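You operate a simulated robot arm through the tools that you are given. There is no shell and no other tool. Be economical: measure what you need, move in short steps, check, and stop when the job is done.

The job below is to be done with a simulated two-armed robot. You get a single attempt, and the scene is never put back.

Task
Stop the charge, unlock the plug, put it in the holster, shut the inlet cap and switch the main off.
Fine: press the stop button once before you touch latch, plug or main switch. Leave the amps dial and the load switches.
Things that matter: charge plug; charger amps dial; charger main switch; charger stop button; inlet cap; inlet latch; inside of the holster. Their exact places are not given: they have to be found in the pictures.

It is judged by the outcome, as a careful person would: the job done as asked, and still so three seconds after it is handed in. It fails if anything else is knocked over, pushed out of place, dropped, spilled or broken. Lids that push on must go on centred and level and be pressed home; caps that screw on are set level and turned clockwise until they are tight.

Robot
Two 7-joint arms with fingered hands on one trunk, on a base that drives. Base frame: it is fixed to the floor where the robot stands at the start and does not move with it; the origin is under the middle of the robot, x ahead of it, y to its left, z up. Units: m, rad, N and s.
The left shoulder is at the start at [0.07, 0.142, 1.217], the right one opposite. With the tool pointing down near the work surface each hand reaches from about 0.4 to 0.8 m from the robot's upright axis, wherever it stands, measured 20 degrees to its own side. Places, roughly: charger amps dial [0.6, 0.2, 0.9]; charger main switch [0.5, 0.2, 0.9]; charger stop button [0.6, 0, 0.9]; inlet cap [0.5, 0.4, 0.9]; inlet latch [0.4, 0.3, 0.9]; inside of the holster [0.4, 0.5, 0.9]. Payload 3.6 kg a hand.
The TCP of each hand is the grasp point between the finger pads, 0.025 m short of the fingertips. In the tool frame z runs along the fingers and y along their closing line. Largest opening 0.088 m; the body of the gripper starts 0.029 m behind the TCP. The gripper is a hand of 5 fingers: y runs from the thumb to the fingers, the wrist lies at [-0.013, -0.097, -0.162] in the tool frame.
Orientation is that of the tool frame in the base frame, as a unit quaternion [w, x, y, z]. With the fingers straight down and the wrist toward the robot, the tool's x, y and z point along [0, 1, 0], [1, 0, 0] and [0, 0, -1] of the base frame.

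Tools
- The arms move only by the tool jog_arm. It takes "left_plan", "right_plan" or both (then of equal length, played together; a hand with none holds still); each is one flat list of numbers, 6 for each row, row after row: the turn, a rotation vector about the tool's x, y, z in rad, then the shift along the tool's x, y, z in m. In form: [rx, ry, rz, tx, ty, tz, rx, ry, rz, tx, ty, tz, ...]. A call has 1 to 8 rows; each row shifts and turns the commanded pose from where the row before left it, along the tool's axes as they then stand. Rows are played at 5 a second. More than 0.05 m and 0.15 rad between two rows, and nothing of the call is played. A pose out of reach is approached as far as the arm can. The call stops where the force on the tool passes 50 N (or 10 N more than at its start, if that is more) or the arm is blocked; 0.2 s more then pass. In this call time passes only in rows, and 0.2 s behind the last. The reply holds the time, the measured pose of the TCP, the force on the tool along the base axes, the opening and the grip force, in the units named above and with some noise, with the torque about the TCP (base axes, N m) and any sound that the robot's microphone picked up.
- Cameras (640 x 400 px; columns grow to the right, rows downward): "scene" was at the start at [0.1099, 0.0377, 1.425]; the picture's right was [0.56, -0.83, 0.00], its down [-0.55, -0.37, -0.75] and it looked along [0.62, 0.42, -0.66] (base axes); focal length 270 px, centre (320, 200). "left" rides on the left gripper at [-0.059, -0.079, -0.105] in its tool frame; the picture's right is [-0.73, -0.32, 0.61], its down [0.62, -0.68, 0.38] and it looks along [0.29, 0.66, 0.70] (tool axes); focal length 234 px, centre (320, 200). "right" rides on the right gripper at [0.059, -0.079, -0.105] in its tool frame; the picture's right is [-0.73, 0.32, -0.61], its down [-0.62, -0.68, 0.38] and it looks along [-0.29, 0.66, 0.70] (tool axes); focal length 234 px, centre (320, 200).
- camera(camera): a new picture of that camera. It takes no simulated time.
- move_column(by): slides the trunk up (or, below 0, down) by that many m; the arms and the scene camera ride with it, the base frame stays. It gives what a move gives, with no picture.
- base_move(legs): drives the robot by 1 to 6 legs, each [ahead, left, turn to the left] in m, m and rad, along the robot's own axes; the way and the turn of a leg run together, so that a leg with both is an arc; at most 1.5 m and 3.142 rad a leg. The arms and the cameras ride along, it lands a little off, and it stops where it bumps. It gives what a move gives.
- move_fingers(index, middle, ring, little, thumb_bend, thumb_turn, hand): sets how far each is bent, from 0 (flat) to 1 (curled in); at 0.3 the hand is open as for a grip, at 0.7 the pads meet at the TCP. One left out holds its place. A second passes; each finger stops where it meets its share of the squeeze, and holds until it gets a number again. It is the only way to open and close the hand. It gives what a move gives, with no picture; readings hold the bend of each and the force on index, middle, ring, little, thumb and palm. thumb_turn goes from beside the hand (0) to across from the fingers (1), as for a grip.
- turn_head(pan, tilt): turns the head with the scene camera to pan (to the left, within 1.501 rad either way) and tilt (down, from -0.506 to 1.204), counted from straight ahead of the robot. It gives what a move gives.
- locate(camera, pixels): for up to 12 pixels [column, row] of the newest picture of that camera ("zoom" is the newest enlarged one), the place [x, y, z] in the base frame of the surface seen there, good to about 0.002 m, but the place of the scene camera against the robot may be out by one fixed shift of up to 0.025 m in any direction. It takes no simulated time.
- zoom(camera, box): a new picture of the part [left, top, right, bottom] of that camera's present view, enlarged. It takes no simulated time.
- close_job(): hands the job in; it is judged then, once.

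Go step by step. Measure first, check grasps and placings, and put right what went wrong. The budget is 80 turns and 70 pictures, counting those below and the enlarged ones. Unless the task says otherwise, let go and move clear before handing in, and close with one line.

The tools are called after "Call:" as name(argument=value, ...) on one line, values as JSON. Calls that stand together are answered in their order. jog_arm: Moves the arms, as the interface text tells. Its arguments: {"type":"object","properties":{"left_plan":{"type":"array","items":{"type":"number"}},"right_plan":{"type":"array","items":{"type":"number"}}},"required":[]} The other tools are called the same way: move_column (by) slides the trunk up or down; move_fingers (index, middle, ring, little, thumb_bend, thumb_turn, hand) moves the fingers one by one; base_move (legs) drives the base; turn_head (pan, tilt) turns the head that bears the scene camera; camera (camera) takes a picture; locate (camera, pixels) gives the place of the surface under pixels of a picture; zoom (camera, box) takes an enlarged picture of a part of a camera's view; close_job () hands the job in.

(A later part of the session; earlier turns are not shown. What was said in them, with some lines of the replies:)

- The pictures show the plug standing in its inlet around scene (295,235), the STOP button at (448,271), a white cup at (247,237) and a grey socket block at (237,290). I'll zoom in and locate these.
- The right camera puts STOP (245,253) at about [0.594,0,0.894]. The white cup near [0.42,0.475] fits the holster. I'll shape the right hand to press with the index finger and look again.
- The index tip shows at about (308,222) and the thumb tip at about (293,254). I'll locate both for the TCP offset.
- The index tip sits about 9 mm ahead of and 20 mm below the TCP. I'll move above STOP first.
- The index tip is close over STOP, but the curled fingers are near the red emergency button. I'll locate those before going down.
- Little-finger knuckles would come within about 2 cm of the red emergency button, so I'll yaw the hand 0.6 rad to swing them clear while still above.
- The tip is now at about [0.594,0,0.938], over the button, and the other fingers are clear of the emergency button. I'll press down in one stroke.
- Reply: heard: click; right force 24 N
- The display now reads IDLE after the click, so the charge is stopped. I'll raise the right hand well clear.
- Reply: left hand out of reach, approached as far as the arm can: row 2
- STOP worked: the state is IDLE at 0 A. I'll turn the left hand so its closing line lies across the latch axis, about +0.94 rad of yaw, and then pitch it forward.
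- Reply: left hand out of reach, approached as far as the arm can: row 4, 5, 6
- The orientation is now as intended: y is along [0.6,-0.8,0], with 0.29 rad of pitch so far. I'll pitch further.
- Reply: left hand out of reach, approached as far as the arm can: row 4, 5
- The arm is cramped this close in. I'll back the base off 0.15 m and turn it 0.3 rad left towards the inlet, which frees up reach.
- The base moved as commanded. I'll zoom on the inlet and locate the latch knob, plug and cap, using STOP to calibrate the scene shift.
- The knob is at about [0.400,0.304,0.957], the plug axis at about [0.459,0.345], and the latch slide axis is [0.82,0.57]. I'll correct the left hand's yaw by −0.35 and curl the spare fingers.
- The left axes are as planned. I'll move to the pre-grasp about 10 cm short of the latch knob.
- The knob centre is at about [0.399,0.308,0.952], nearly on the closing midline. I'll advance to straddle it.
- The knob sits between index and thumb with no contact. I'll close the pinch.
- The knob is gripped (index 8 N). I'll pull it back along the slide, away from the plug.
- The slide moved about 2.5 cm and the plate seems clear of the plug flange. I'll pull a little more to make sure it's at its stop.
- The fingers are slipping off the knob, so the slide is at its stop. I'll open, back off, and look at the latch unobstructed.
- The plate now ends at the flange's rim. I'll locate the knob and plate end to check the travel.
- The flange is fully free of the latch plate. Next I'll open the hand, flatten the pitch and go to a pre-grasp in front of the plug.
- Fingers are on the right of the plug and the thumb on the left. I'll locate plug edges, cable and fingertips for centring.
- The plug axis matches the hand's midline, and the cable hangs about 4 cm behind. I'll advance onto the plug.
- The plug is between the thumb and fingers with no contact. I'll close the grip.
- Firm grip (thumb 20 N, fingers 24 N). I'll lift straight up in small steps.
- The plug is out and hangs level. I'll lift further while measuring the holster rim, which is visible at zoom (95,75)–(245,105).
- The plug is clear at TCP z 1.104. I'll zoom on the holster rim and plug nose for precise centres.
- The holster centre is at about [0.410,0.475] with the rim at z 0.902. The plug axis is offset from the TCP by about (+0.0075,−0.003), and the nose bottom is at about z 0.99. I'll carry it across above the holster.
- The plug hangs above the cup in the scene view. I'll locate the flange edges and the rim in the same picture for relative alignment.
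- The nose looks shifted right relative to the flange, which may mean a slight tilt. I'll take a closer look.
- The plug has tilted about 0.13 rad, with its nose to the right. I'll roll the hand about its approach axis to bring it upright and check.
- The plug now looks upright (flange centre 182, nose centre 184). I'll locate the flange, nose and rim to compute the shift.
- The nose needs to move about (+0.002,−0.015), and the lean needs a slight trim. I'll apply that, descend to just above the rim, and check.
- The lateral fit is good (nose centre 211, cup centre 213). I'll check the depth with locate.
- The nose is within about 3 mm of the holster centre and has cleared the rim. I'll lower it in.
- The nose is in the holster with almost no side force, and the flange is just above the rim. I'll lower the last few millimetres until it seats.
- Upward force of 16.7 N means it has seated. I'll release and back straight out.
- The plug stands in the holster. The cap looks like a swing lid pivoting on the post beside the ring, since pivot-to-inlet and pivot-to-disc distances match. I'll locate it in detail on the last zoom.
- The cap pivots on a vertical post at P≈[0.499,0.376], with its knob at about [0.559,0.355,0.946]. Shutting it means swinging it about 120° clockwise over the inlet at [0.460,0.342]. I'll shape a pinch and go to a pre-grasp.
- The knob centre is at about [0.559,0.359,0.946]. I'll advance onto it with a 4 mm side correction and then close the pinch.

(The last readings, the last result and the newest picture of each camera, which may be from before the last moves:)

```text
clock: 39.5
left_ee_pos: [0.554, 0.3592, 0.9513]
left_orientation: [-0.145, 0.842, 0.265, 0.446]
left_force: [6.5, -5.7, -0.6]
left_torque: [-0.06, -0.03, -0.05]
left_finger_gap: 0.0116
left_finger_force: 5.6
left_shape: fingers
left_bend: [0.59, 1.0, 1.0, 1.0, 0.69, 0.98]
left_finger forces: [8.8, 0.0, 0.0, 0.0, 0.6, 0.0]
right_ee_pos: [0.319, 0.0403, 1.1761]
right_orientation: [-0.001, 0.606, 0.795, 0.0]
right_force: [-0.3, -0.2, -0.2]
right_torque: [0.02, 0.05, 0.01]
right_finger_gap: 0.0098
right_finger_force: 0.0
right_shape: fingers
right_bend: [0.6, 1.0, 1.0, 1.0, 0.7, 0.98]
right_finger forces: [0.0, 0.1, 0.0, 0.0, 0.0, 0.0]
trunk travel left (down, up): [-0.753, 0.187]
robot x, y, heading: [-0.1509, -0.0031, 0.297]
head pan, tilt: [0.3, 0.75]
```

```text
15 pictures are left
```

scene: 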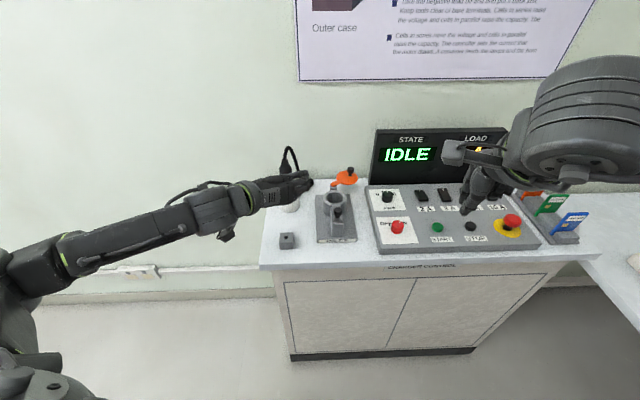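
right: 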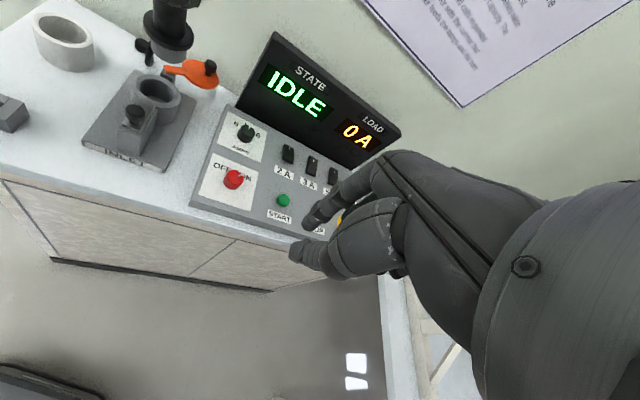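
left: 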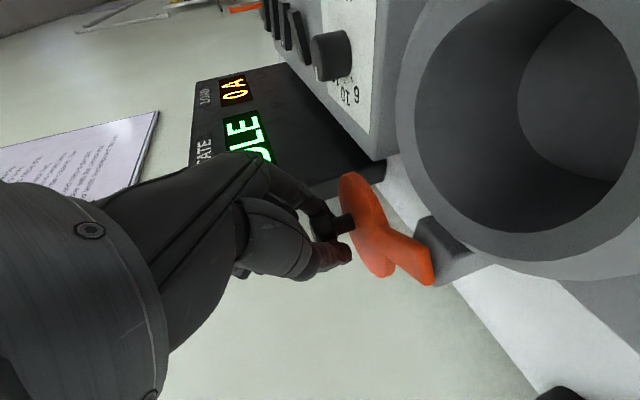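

The knob is held. I'll drag it along the clockwise arc about the post, the first 45°.

Call:
jog_arm(left_plan=[0, 0, 0, -0.0077, 0.0086, -0.0115, 0, 0, 0, -0.0087, 0.0046, -0.0129, 0, 0, 0, -0.0092, 0.0005, -0.0135])

Call:
camera(camera="left")

```text
clock: 40.3
left_ee_pos: [0.5234, 0.3232, 0.9511]
left_orientation: [-0.145, 0.842, 0.266, 0.446]
left_force: [3.0, -3.7, -4.4]
left_torque: [0.0, -0.01, -0.01]
left_finger_gap: 0.0086
left_finger_force: 3.7
left_shape: fingers
left_bend: [0.62, 1.0, 1.0, 1.0, 0.69, 0.97]
left_finger forces: [6.7, 0.1, 0.1, 0.0, 0.6, 0.0]
right_ee_pos: [0.3181, 0.0405, 1.1766]
right_orientation: [0.0, 0.607, 0.795, -0.001]
right_force: [-0.3, 0.0, -0.7]
right_torque: [0.02, 0.01, 0.01]
right_finger_gap: 0.0094
right_finger_force: 0.1
right_shape: fingers
right_bend: [0.6, 1.0, 1.0, 1.0, 0.7, 0.98]
right_finger forces: [0.0, 0.1, 0.0, 0.0, 0.0, 0.1]
trunk travel left (down, up): [-0.753, 0.187]
robot x, y, heading: [-0.1475, 0.0023, 0.296]
head pan, tilt: [0.3, 0.75]
```

```text
14 pictures are left
```

left: 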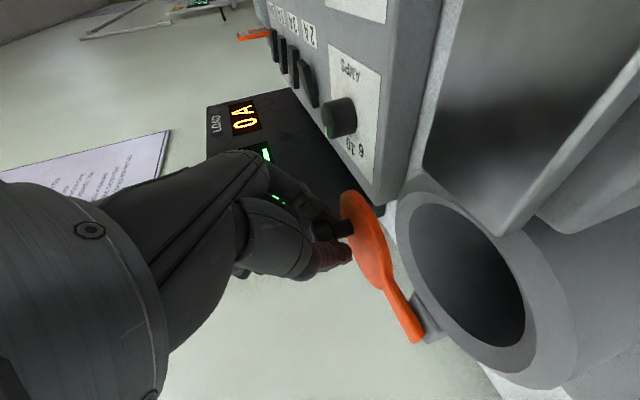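

The cap is swinging with the knob. I'll continue the arc for the next 30°.

Call:
jog_arm(left_plan=[0, 0, 0, -0.0089, -0.0038, -0.0131, 0, 0, 0, -0.0081, -0.0078, -0.0118])

Call:
camera(camera="left")

```text
clock: 40.9
left_ee_pos: [0.4919, 0.3127, 0.9524]
left_orientation: [-0.145, 0.842, 0.266, 0.447]
left_force: [0.4, -8.2, -2.3]
left_torque: [-0.13, 0.03, -0.15]
left_finger_gap: 0.0106
left_finger_force: 4.1
left_shape: fingers
left_bend: [0.59, 1.0, 1.0, 1.0, 0.7, 0.97]
left_finger forces: [9.5, 0.0, 0.0, 0.1, 0.0, 0.1]
right_ee_pos: [0.3174, 0.0409, 1.1766]
right_orientation: [-0.001, 0.607, 0.795, 0.002]
right_force: [-0.1, 0.6, -0.3]
right_torque: [-0.02, -0.02, 0.01]
right_finger_gap: 0.0096
right_finger_force: 0.0
right_shape: fingers
right_bend: [0.6, 1.0, 1.0, 1.0, 0.7, 0.98]
right_finger forces: [0.0, 0.1, 0.0, 0.1, 0.0, 0.0]
trunk travel left (down, up): [-0.753, 0.187]
robot x, y, heading: [-0.1488, -0.0006, 0.295]
head pan, tilt: [0.3, 0.75]
```

```text
13 pictures are left
```

left: 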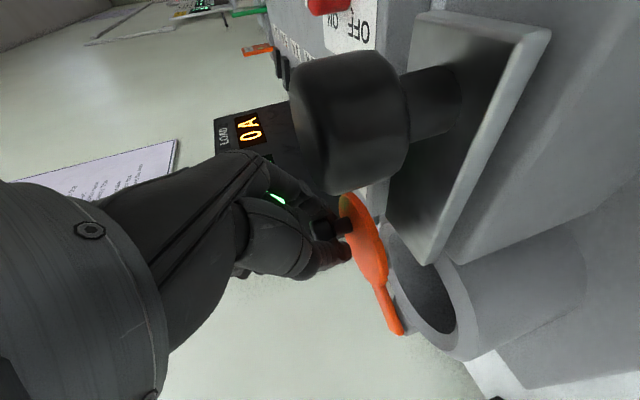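

The index is still driving the knob, and the rest of the arc is index-side pushing. I'll first pitch the hand steeper so the palm clears the latch knob, then continue 30°.

Call:
jog_arm(left_plan=[0, -0.14, 0, 0, 0, 0, 0, -0.14, 0, 0, 0, 0, 0, 0, 0, -0.0091, -0.0112, -0.0075, 0, 0, 0, -0.0067, -0.0138, -0.0054])

Call:
zoom(camera="right", box=[20, 0, 270, 170])

```text
clock: 41.9
left_ee_pos: [0.4605, 0.3226, 0.9506]
left_orientation: [-0.107, 0.896, 0.283, 0.324]
left_force: [-2.6, -6.0, -3.2]
left_torque: [-0.1, 0.06, -0.1]
left_finger_gap: 0.0087
left_finger_force: 4.2
left_shape: fingers
left_bend: [0.62, 1.0, 1.0, 1.0, 0.68, 0.97]
left_finger forces: [6.6, 0.1, 0.1, 0.0, 1.8, 0.1]
right_ee_pos: [0.3158, 0.0409, 1.177]
right_orientation: [0.0, 0.606, 0.795, 0.0]
right_force: [0.6, -0.7, 0.2]
right_torque: [-0.01, -0.01, 0.01]
right_finger_gap: 0.0097
right_finger_force: 0.1
right_shape: fingers
right_bend: [0.6, 1.0, 1.0, 1.0, 0.7, 0.98]
right_finger forces: [0.0, 0.1, 0.0, 0.0, 0.0, 0.1]
trunk travel left (down, up): [-0.753, 0.187]
robot x, y, heading: [-0.1483, -0.0001, 0.303]
head pan, tilt: [0.3, 0.75]
```

```text
2.35 times, centred on (145, 85) of right
```

zoom: 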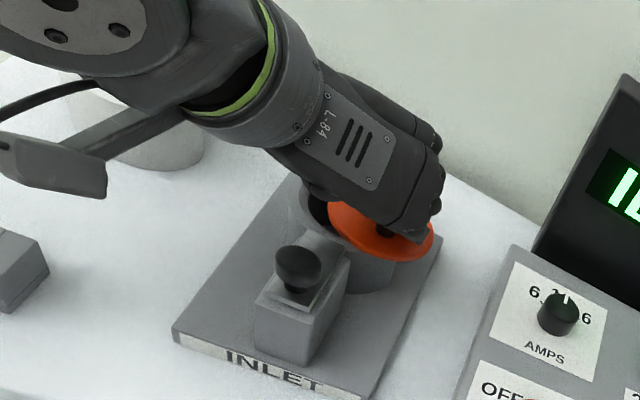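

The cap covers most of the ring now. I'll continue the arc until it stops.

Call:
jog_arm(left_plan=[0, 0, 0, -0.0036, -0.0155, -0.0029, 0, 0, 0, -0.0006, -0.0085, -0.0006])

Call:
zoom(camera="right", box=[70, 20, 230, 140])

```text
clock: 42.5
left_ee_pos: [0.444, 0.3395, 0.9518]
left_orientation: [-0.106, 0.897, 0.283, 0.323]
left_force: [3.8, -1.5, -3.4]
left_torque: [-0.01, 0.0, -0.02]
left_finger_gap: 0.0096
left_finger_force: 3.6
left_shape: fingers
left_bend: [0.63, 1.0, 1.0, 1.0, 0.67, 0.98]
left_finger forces: [5.0, 0.0, 0.0, 0.0, 2.5, 0.1]
right_ee_pos: [0.3186, 0.0416, 1.1761]
right_orientation: [-0.001, 0.607, 0.795, 0.0]
right_force: [0.2, -0.7, 0.3]
right_torque: [-0.01, 0.03, 0.0]
right_finger_gap: 0.0096
right_finger_force: 0.1
right_shape: fingers
right_bend: [0.6, 1.0, 1.0, 1.0, 0.7, 0.98]
right_finger forces: [0.0, 0.1, 0.0, 0.0, 0.0, 0.0]
trunk travel left (down, up): [-0.753, 0.187]
robot x, y, heading: [-0.1495, 0.0016, 0.297]
head pan, tilt: [0.3, 0.75]
```

```text
3.33 times, centred on (150, 80) of right
```

zoom: 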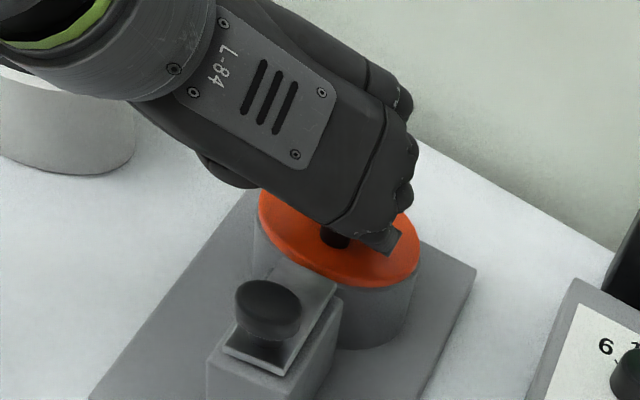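

The cap looks centred over the ring. I'll check with edge locations.

Call:
locate(camera="zoom", pixels=[[262, 210], [285, 250], [330, 274], [385, 282], [412, 260], [270, 195], [360, 330], [335, 240]])

```text
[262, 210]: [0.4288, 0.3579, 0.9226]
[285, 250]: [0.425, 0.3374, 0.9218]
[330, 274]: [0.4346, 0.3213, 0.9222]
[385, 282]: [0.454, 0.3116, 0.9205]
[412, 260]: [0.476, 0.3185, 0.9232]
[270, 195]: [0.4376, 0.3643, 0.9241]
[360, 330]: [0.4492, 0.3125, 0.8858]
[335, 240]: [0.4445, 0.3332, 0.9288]
```

The disc centre is about [0.457,0.342] against the inlet at [0.460,0.342], level at z 0.922: shut. I'll release and withdraw.

Call:
move_fingers(hand="left", index=0.45, thumb_bend=0.45)

Call:
jog_arm(left_plan=[0, 0, 0, 0.003, 0, -0.03, 0, 0, 0, 0.01, 0, -0.035, 0, 0, 0, 0.02, 0, -0.04, 0, 0, 0, 0.02, -0.025, -0.035, 0, 0, 0, 0.0, -0.035, -0.03, 0, 0, 0, 0.0, -0.035, -0.03])

Call:
camera(camera="right")

```text
clock: 43.5
left_ee_pos: [0.4434, 0.3399, 0.9517]
left_orientation: [-0.105, 0.896, 0.283, 0.325]
left_force: [-0.3, -0.3, 0.3]
left_torque: [-0.02, 0.0, -0.01]
left_finger_gap: 0.0522
left_finger_force: 0.1
left_shape: fingers
left_bend: [0.45, 1.0, 1.0, 1.0, 0.45, 0.98]
left_finger forces: [0.0, 0.1, 0.0, 0.0, 0.0, 0.0]
right_ee_pos: [0.3175, 0.0421, 1.1771]
right_orientation: [0.0, 0.607, 0.795, 0.0]
right_force: [-0.2, -0.6, 0.2]
right_torque: [0.0, 0.0, -0.01]
right_finger_gap: 0.0093
right_finger_force: 0.1
right_shape: fingers
right_bend: [0.6, 1.0, 1.0, 1.0, 0.7, 0.98]
right_finger forces: [0.0, 0.1, 0.0, 0.0, 0.0, 0.1]
trunk travel left (down, up): [-0.753, 0.187]
robot x, y, heading: [-0.1501, -0.0028, 0.297]
head pan, tilt: [0.3, 0.75]
```

```text
clock: 44.9
left_ee_pos: [0.3153, 0.3665, 1.1408]
left_orientation: [-0.105, 0.896, 0.283, 0.325]
left_force: [-0.3, 0.4, 0.4]
left_torque: [0.03, -0.04, 0.01]
left_finger_gap: 0.0522
left_finger_force: 0.0
left_shape: fingers
left_bend: [0.45, 1.0, 1.0, 1.0, 0.45, 0.98]
left_finger forces: [0.0, 0.0, 0.0, 0.1, 0.0, 0.0]
right_ee_pos: [0.3175, 0.0415, 1.1791]
right_orientation: [0.001, 0.607, 0.795, -0.001]
right_force: [-0.3, 0.0, -0.6]
right_torque: [0.01, 0.0, -0.01]
right_finger_gap: 0.0098
right_finger_force: 0.1
right_shape: fingers
right_bend: [0.6, 1.0, 1.0, 1.0, 0.7, 0.98]
right_finger forces: [0.0, 0.0, 0.1, 0.0, 0.0, 0.0]
trunk travel left (down, up): [-0.753, 0.187]
robot x, y, heading: [-0.1471, 0.003, 0.301]
head pan, tilt: [0.3, 0.75]
```

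```text
10 pictures are left
```

right: 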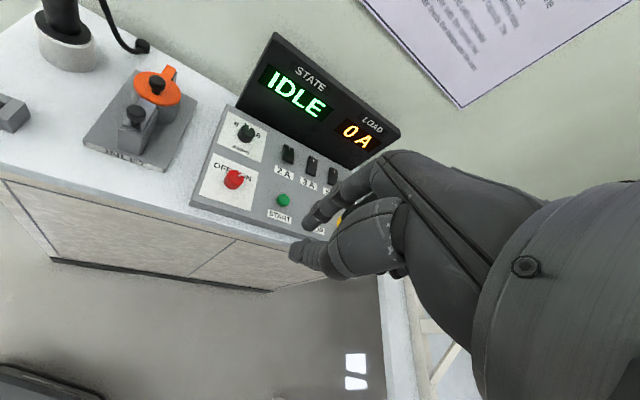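

The cap sits over the inlet with the strap at the post, and the plug is in the holster. Now the main switch: I'll open the right pinch, yaw the hand +0.47, and descend.

Call:
move_fingers(hand="right", index=0.45, thumb_bend=0.45)

Call:
jog_arm(right_plan=[0, 0, 0.118, 0, 0, 0.03, 0, 0, 0.118, 0, 0, 0.03, 0, 0, 0.118, 0, 0, 0.03, 0, 0, 0.118, 0, 0, 0.03, 0, 0, 0, 0.0351, 0.0328, 0.005, 0, 0, 0, 0.0351, 0.0328, 0.005, 0, 0, 0, 0.0351, 0.0328, 0.005, 0, 0, 0, 0.0351, 0.0328, 0.005])

Call:
camera(camera="right")

```text
clock: 45.9
left_ee_pos: [0.3183, 0.3661, 1.1402]
left_orientation: [-0.106, 0.896, 0.283, 0.324]
left_force: [-1.2, 0.3, -0.6]
left_torque: [0.02, 0.01, 0.01]
left_finger_gap: 0.0525
left_finger_force: 0.0
left_shape: fingers
left_bend: [0.45, 1.0, 1.0, 1.0, 0.45, 0.98]
left_finger forces: [0.0, 0.1, 0.0, 0.1, 0.0, 0.1]
right_ee_pos: [0.3179, 0.0428, 1.1777]
right_orientation: [0.0, 0.606, 0.795, 0.0]
right_force: [-0.6, 0.1, -0.4]
right_torque: [-0.02, 0.02, -0.01]
right_finger_gap: 0.0522
right_finger_force: 0.1
right_shape: fingers
right_bend: [0.45, 1.0, 1.0, 1.0, 0.45, 0.98]
right_finger forces: [0.0, 0.1, 0.1, 0.0, 0.0, 0.0]
trunk travel left (down, up): [-0.753, 0.187]
robot x, y, heading: [-0.1531, 0.0058, 0.302]
head pan, tilt: [0.3, 0.75]
```

```text
clock: 47.7
left_ee_pos: [0.3181, 0.3668, 1.1398]
left_orientation: [-0.105, 0.897, 0.284, 0.323]
left_force: [0.3, 0.0, -0.1]
left_torque: [0.0, 0.04, -0.02]
left_finger_gap: 0.0522
left_finger_force: 0.1
left_shape: fingers
left_bend: [0.45, 1.0, 1.0, 1.0, 0.45, 0.98]
left_finger forces: [0.0, 0.0, 0.1, 0.0, 0.0, 0.0]
right_ee_pos: [0.476, 0.156, 1.0376]
right_orientation: [-0.001, 0.775, 0.632, -0.002]
right_force: [-0.4, 0.1, 0.4]
right_torque: [0.0, 0.03, 0.02]
right_finger_gap: 0.0522
right_finger_force: 0.1
right_shape: fingers
right_bend: [0.45, 1.0, 1.0, 1.0, 0.45, 0.98]
right_finger forces: [0.0, 0.0, 0.0, 0.0, 0.0, 0.0]
trunk travel left (down, up): [-0.753, 0.187]
robot x, y, heading: [-0.1463, -0.0004, 0.302]
head pan, tilt: [0.3, 0.75]
```

```text
9 pictures are left
```

right: 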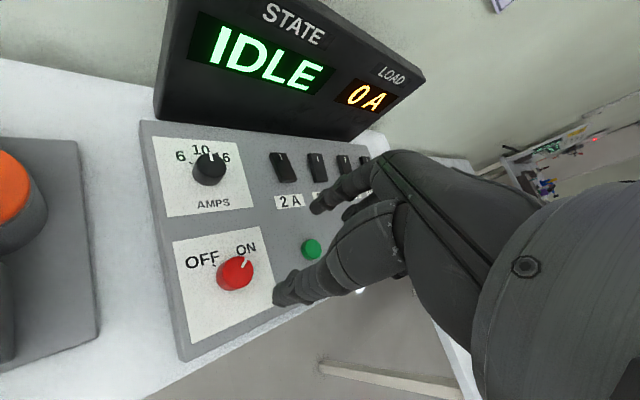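

The red knob is at (235,272) with its pointer toward ON. I'll locate it for precise centring.

Call:
locate(camera="right", pixels=[[233, 268], [222, 268], [246, 264], [235, 282], [232, 289], [246, 258], [202, 260], [245, 248], [210, 310], [315, 203], [280, 295], [238, 262]])

```text
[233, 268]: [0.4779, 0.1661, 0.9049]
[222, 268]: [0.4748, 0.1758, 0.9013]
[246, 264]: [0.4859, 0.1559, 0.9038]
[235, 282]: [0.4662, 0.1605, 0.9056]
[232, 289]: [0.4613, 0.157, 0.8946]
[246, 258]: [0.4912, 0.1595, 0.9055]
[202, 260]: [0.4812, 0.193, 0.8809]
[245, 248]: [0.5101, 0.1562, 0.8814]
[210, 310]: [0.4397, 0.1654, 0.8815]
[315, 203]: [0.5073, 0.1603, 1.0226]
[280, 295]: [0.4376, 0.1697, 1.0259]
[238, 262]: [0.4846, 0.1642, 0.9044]
```

The knob centre is at about [0.476,0.161], radius 0.015, top z 0.905. The pointer is at −6° and OFF at about 75°, so it needs roughly 80° counterclockwise. I'll descend over it and close.

Call:
jog_arm(right_plan=[0, 0, 0, 0.005, 0, 0.036, 0, 0, 0, 0, 0, 0.036, 0, 0, 0, 0, 0, 0.036, 0, 0, 0, 0, 0, 0.0145])

Call:
move_fingers(hand="right", index=0.7, thumb_bend=0.7)

Call:
zoom(camera="right", box=[160, 120, 440, 340])

```text
clock: 48.7
left_ee_pos: [0.3176, 0.3658, 1.1406]
left_orientation: [-0.105, 0.896, 0.283, 0.325]
left_force: [0.8, -0.1, 0.0]
left_torque: [-0.01, 0.0, 0.0]
left_finger_gap: 0.0523
left_finger_force: 0.0
left_shape: fingers
left_bend: [0.45, 1.0, 1.0, 1.0, 0.45, 0.98]
left_finger forces: [0.0, 0.1, 0.0, 0.0, 0.1, 0.0]
right_ee_pos: [0.4747, 0.1577, 0.9147]
right_orientation: [0.0, 0.776, 0.631, -0.001]
right_force: [0.1, 0.0, -0.3]
right_torque: [-0.02, -0.02, 0.03]
right_finger_gap: 0.0521
right_finger_force: 0.1
right_shape: fingers
right_bend: [0.45, 1.0, 1.0, 1.0, 0.45, 0.98]
right_finger forces: [0.0, 0.0, 0.0, 0.1, 0.0, 0.0]
trunk travel left (down, up): [-0.753, 0.187]
robot x, y, heading: [-0.1504, -0.0011, 0.301]
head pan, tilt: [0.3, 0.75]
```

```text
clock: 49.7
left_ee_pos: [0.3178, 0.3666, 1.1394]
left_orientation: [-0.106, 0.896, 0.284, 0.324]
left_force: [-1.3, -0.3, 0.6]
left_torque: [-0.02, 0.0, -0.05]
left_finger_gap: 0.0521
left_finger_force: 0.0
left_shape: fingers
left_bend: [0.45, 1.0, 1.0, 1.0, 0.45, 0.98]
left_finger forces: [0.0, 0.0, 0.1, 0.1, 0.0, 0.0]
right_ee_pos: [0.4762, 0.1575, 0.9155]
right_orientation: [-0.001, 0.775, 0.631, 0.0]
right_force: [-0.3, -2.9, -1.3]
right_torque: [-0.04, 0.0, 0.03]
right_finger_gap: 0.0241
right_finger_force: 6.6
right_shape: fingers
right_bend: [0.58, 1.0, 1.0, 1.0, 0.6, 0.97]
right_finger forces: [6.6, 0.1, 0.0, 0.0, 6.8, 0.0]
trunk travel left (down, up): [-0.753, 0.187]
robot x, y, heading: [-0.1487, 0.002, 0.299]
head pan, tilt: [0.3, 0.75]
```

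```text
1.82 times, centred on (300, 230) of right
```

zoom: 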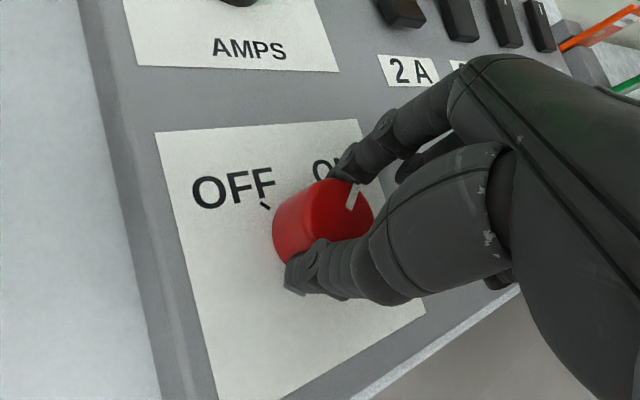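

The knob is pinched evenly (6.7 N each side). I'll turn counterclockwise about the tool axis.

Call:
jog_arm(right_plan=[0, 0, -0.145, 0, 0, 0, 0, 0, -0.145, 0, 0, 0, 0, 0, -0.145, 0, 0, 0, 0, 0, -0.145, 0, 0, 0, 0, 0, -0.145, 0, 0, 0, 0, 0, -0.145, 0, 0, 0, 0, 0, -0.145, 0, 0, 0, 0, 0, -0.145, 0, 0, 0])

Call:
zoom(camera="right", box=[160, 120, 440, 340])

```text
clock: 51.5
left_ee_pos: [0.3171, 0.3656, 1.1407]
left_orientation: [-0.106, 0.897, 0.283, 0.324]
left_force: [-0.2, 0.3, 0.7]
left_torque: [0.02, -0.01, -0.01]
left_finger_gap: 0.052
left_finger_force: 0.1
left_shape: fingers
left_bend: [0.45, 1.0, 1.0, 1.0, 0.45, 0.98]
left_finger forces: [0.0, 0.0, 0.1, 0.1, 0.0, 0.0]
right_ee_pos: [0.4761, 0.1583, 0.9144]
right_orientation: [-0.001, 0.303, 0.953, 0.0]
right_force: [4.4, 1.9, 1.8]
right_torque: [0.07, -0.05, 0.0]
right_finger_gap: 0.0237
right_finger_force: 7.7
right_shape: fingers
right_bend: [0.57, 1.0, 1.0, 1.0, 0.62, 0.98]
right_finger forces: [9.1, 0.0, 0.0, 0.0, 5.7, 0.0]
trunk travel left (down, up): [-0.753, 0.187]
robot x, y, heading: [-0.1483, 0.0025, 0.298]
head pan, tilt: [0.3, 0.75]
```

```text
1.82 times, centred on (300, 230) of right
```

zoom: 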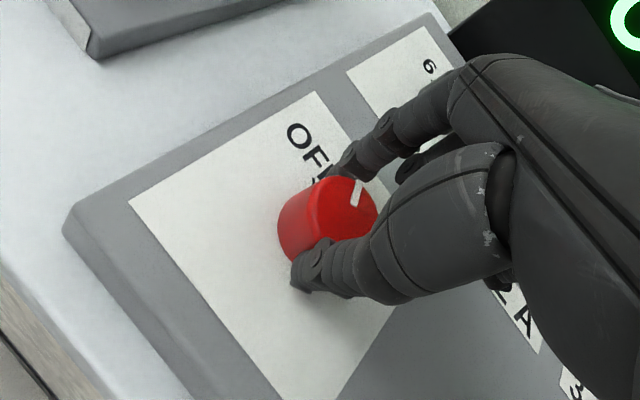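

The knob turned with the hand, about 66° so far. I'll turn another 0.3 rad.

Call:
jog_arm(right_plan=[0, 0, -0.145, 0, 0, 0, 0, 0, -0.145, 0, 0, 0])

Call:
zoom(camera="scene", box=[350, 110, 510, 250])

```text
clock: 52.1
left_ee_pos: [0.3163, 0.3652, 1.1408]
left_orientation: [-0.107, 0.896, 0.284, 0.325]
left_force: [0.0, -0.1, 0.3]
left_torque: [-0.01, 0.03, 0.01]
left_finger_gap: 0.0523
left_finger_force: 0.1
left_shape: fingers
left_bend: [0.45, 1.0, 1.0, 1.0, 0.45, 0.98]
left_finger forces: [0.0, 0.0, 0.0, 0.0, 0.0, 0.0]
right_ee_pos: [0.4364, 0.1268, 0.9134]
right_orientation: [0.002, 0.213, 0.977, 0.0]
right_force: [-0.1, -0.1, 0.4]
right_torque: [0.01, -0.07, -0.03]
right_finger_gap: 0.0
right_finger_force: 0.0
right_shape: fingers
right_bend: [0.7, 1.0, 1.0, 1.0, 0.7, 0.98]
right_finger forces: [0.0, 0.0, 0.1, 0.0, 0.1, 0.0]
right hand out of reach, approached as far as the arm can: row 1, 2
trunk travel left (down, up): [-0.753, 0.187]
robot x, y, heading: [-0.1504, 0.0001, 0.303]
head pan, tilt: [0.3, 0.75]
```

```text
2.86 times, centred on (430, 180) of scene
```

zoom: 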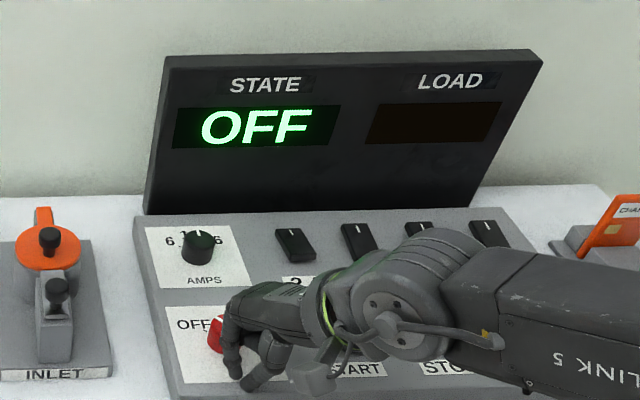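

The display now reads OFF, though the pinch slipped off at the reach limit. I'll raise the hand clear and check the knob.

Call:
jog_arm(right_plan=[0, 0, 0, 0, 0, -0.04, 0, 0, 0, 0, 0, -0.045, 0, 0, 0.1, 0, 0, -0.045, 0, 0, 0.14, 0, 0, -0.045, 0, 0, 0.14, -0.03, 0, -0.02, 0, 0, 0.14, -0.03, 0, -0.02])

Call:
zoom(camera="scene", box=[270, 120, 450, 260])

```text
clock: 53.5
left_ee_pos: [0.3169, 0.3662, 1.14]
left_orientation: [-0.106, 0.896, 0.284, 0.324]
left_force: [-0.3, 1.3, -0.1]
left_torque: [-0.03, -0.01, 0.03]
left_finger_gap: 0.0524
left_finger_force: 0.0
left_shape: fingers
left_bend: [0.45, 1.0, 1.0, 1.0, 0.45, 0.98]
left_finger forces: [0.1, 0.1, 0.0, 0.0, 0.1, 0.1]
right_ee_pos: [0.482, 0.0883, 1.0448]
right_orientation: [0.0, 0.455, 0.891, 0.0]
right_force: [-0.3, -0.6, -0.3]
right_torque: [0.01, -0.01, -0.01]
right_finger_gap: 0.0001
right_finger_force: 0.1
right_shape: fingers
right_bend: [0.7, 1.0, 1.0, 1.0, 0.7, 0.98]
right_finger forces: [0.1, 0.0, 0.1, 0.1, 0.1, 0.0]
right hand out of reach, approached as far as the arm can: row 1, 2
trunk travel left (down, up): [-0.753, 0.187]
robot x, y, heading: [-0.151, -0.0018, 0.297]
head pan, tilt: [0.3, 0.75]
```

```text
2.86 times, centred on (360, 190) of scene
```

zoom: 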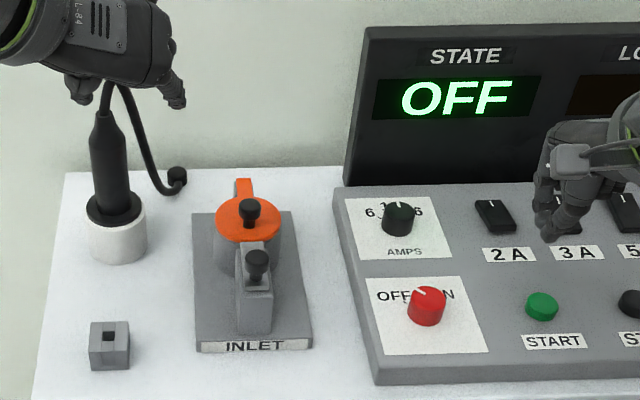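

The state reads OFF, the cap is shut and the plug is holstered. I'll zoom on the switch pointer and the cap to make sure they're fully home.

Call:
zoom(camera="scene", box=[365, 175, 425, 240])

Call:
zoom(camera="scene", box=[285, 140, 365, 215])

```text
6.15 times, centred on (395, 208) of scene
```

zoom: 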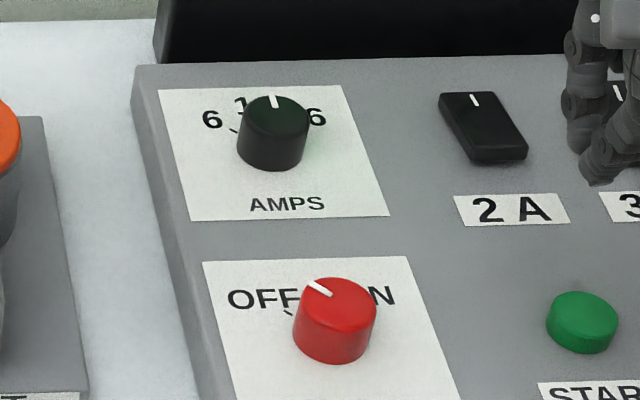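

```text
5.33 times, centred on (325, 178) of scene
```

zoom: 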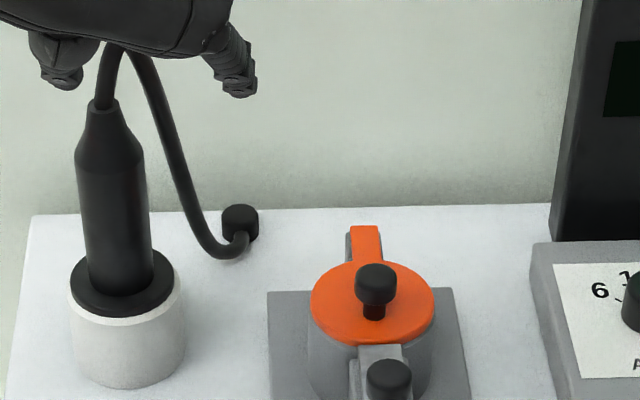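

The pointer is on OFF and the display shows OFF. The cap disc (310–435) is centred on the ring, and the plug is upright with its flange on the holster rim. Both hands are clear, so I'll hand in.

Call:
close_job()

```text
The job is handed in.
```

I pressed stop once, unlocked the plug and put it in the holster, swung the inlet cap shut, and turned the main switch off. The display reads OFF, and I left the amps dial and load switches alone.
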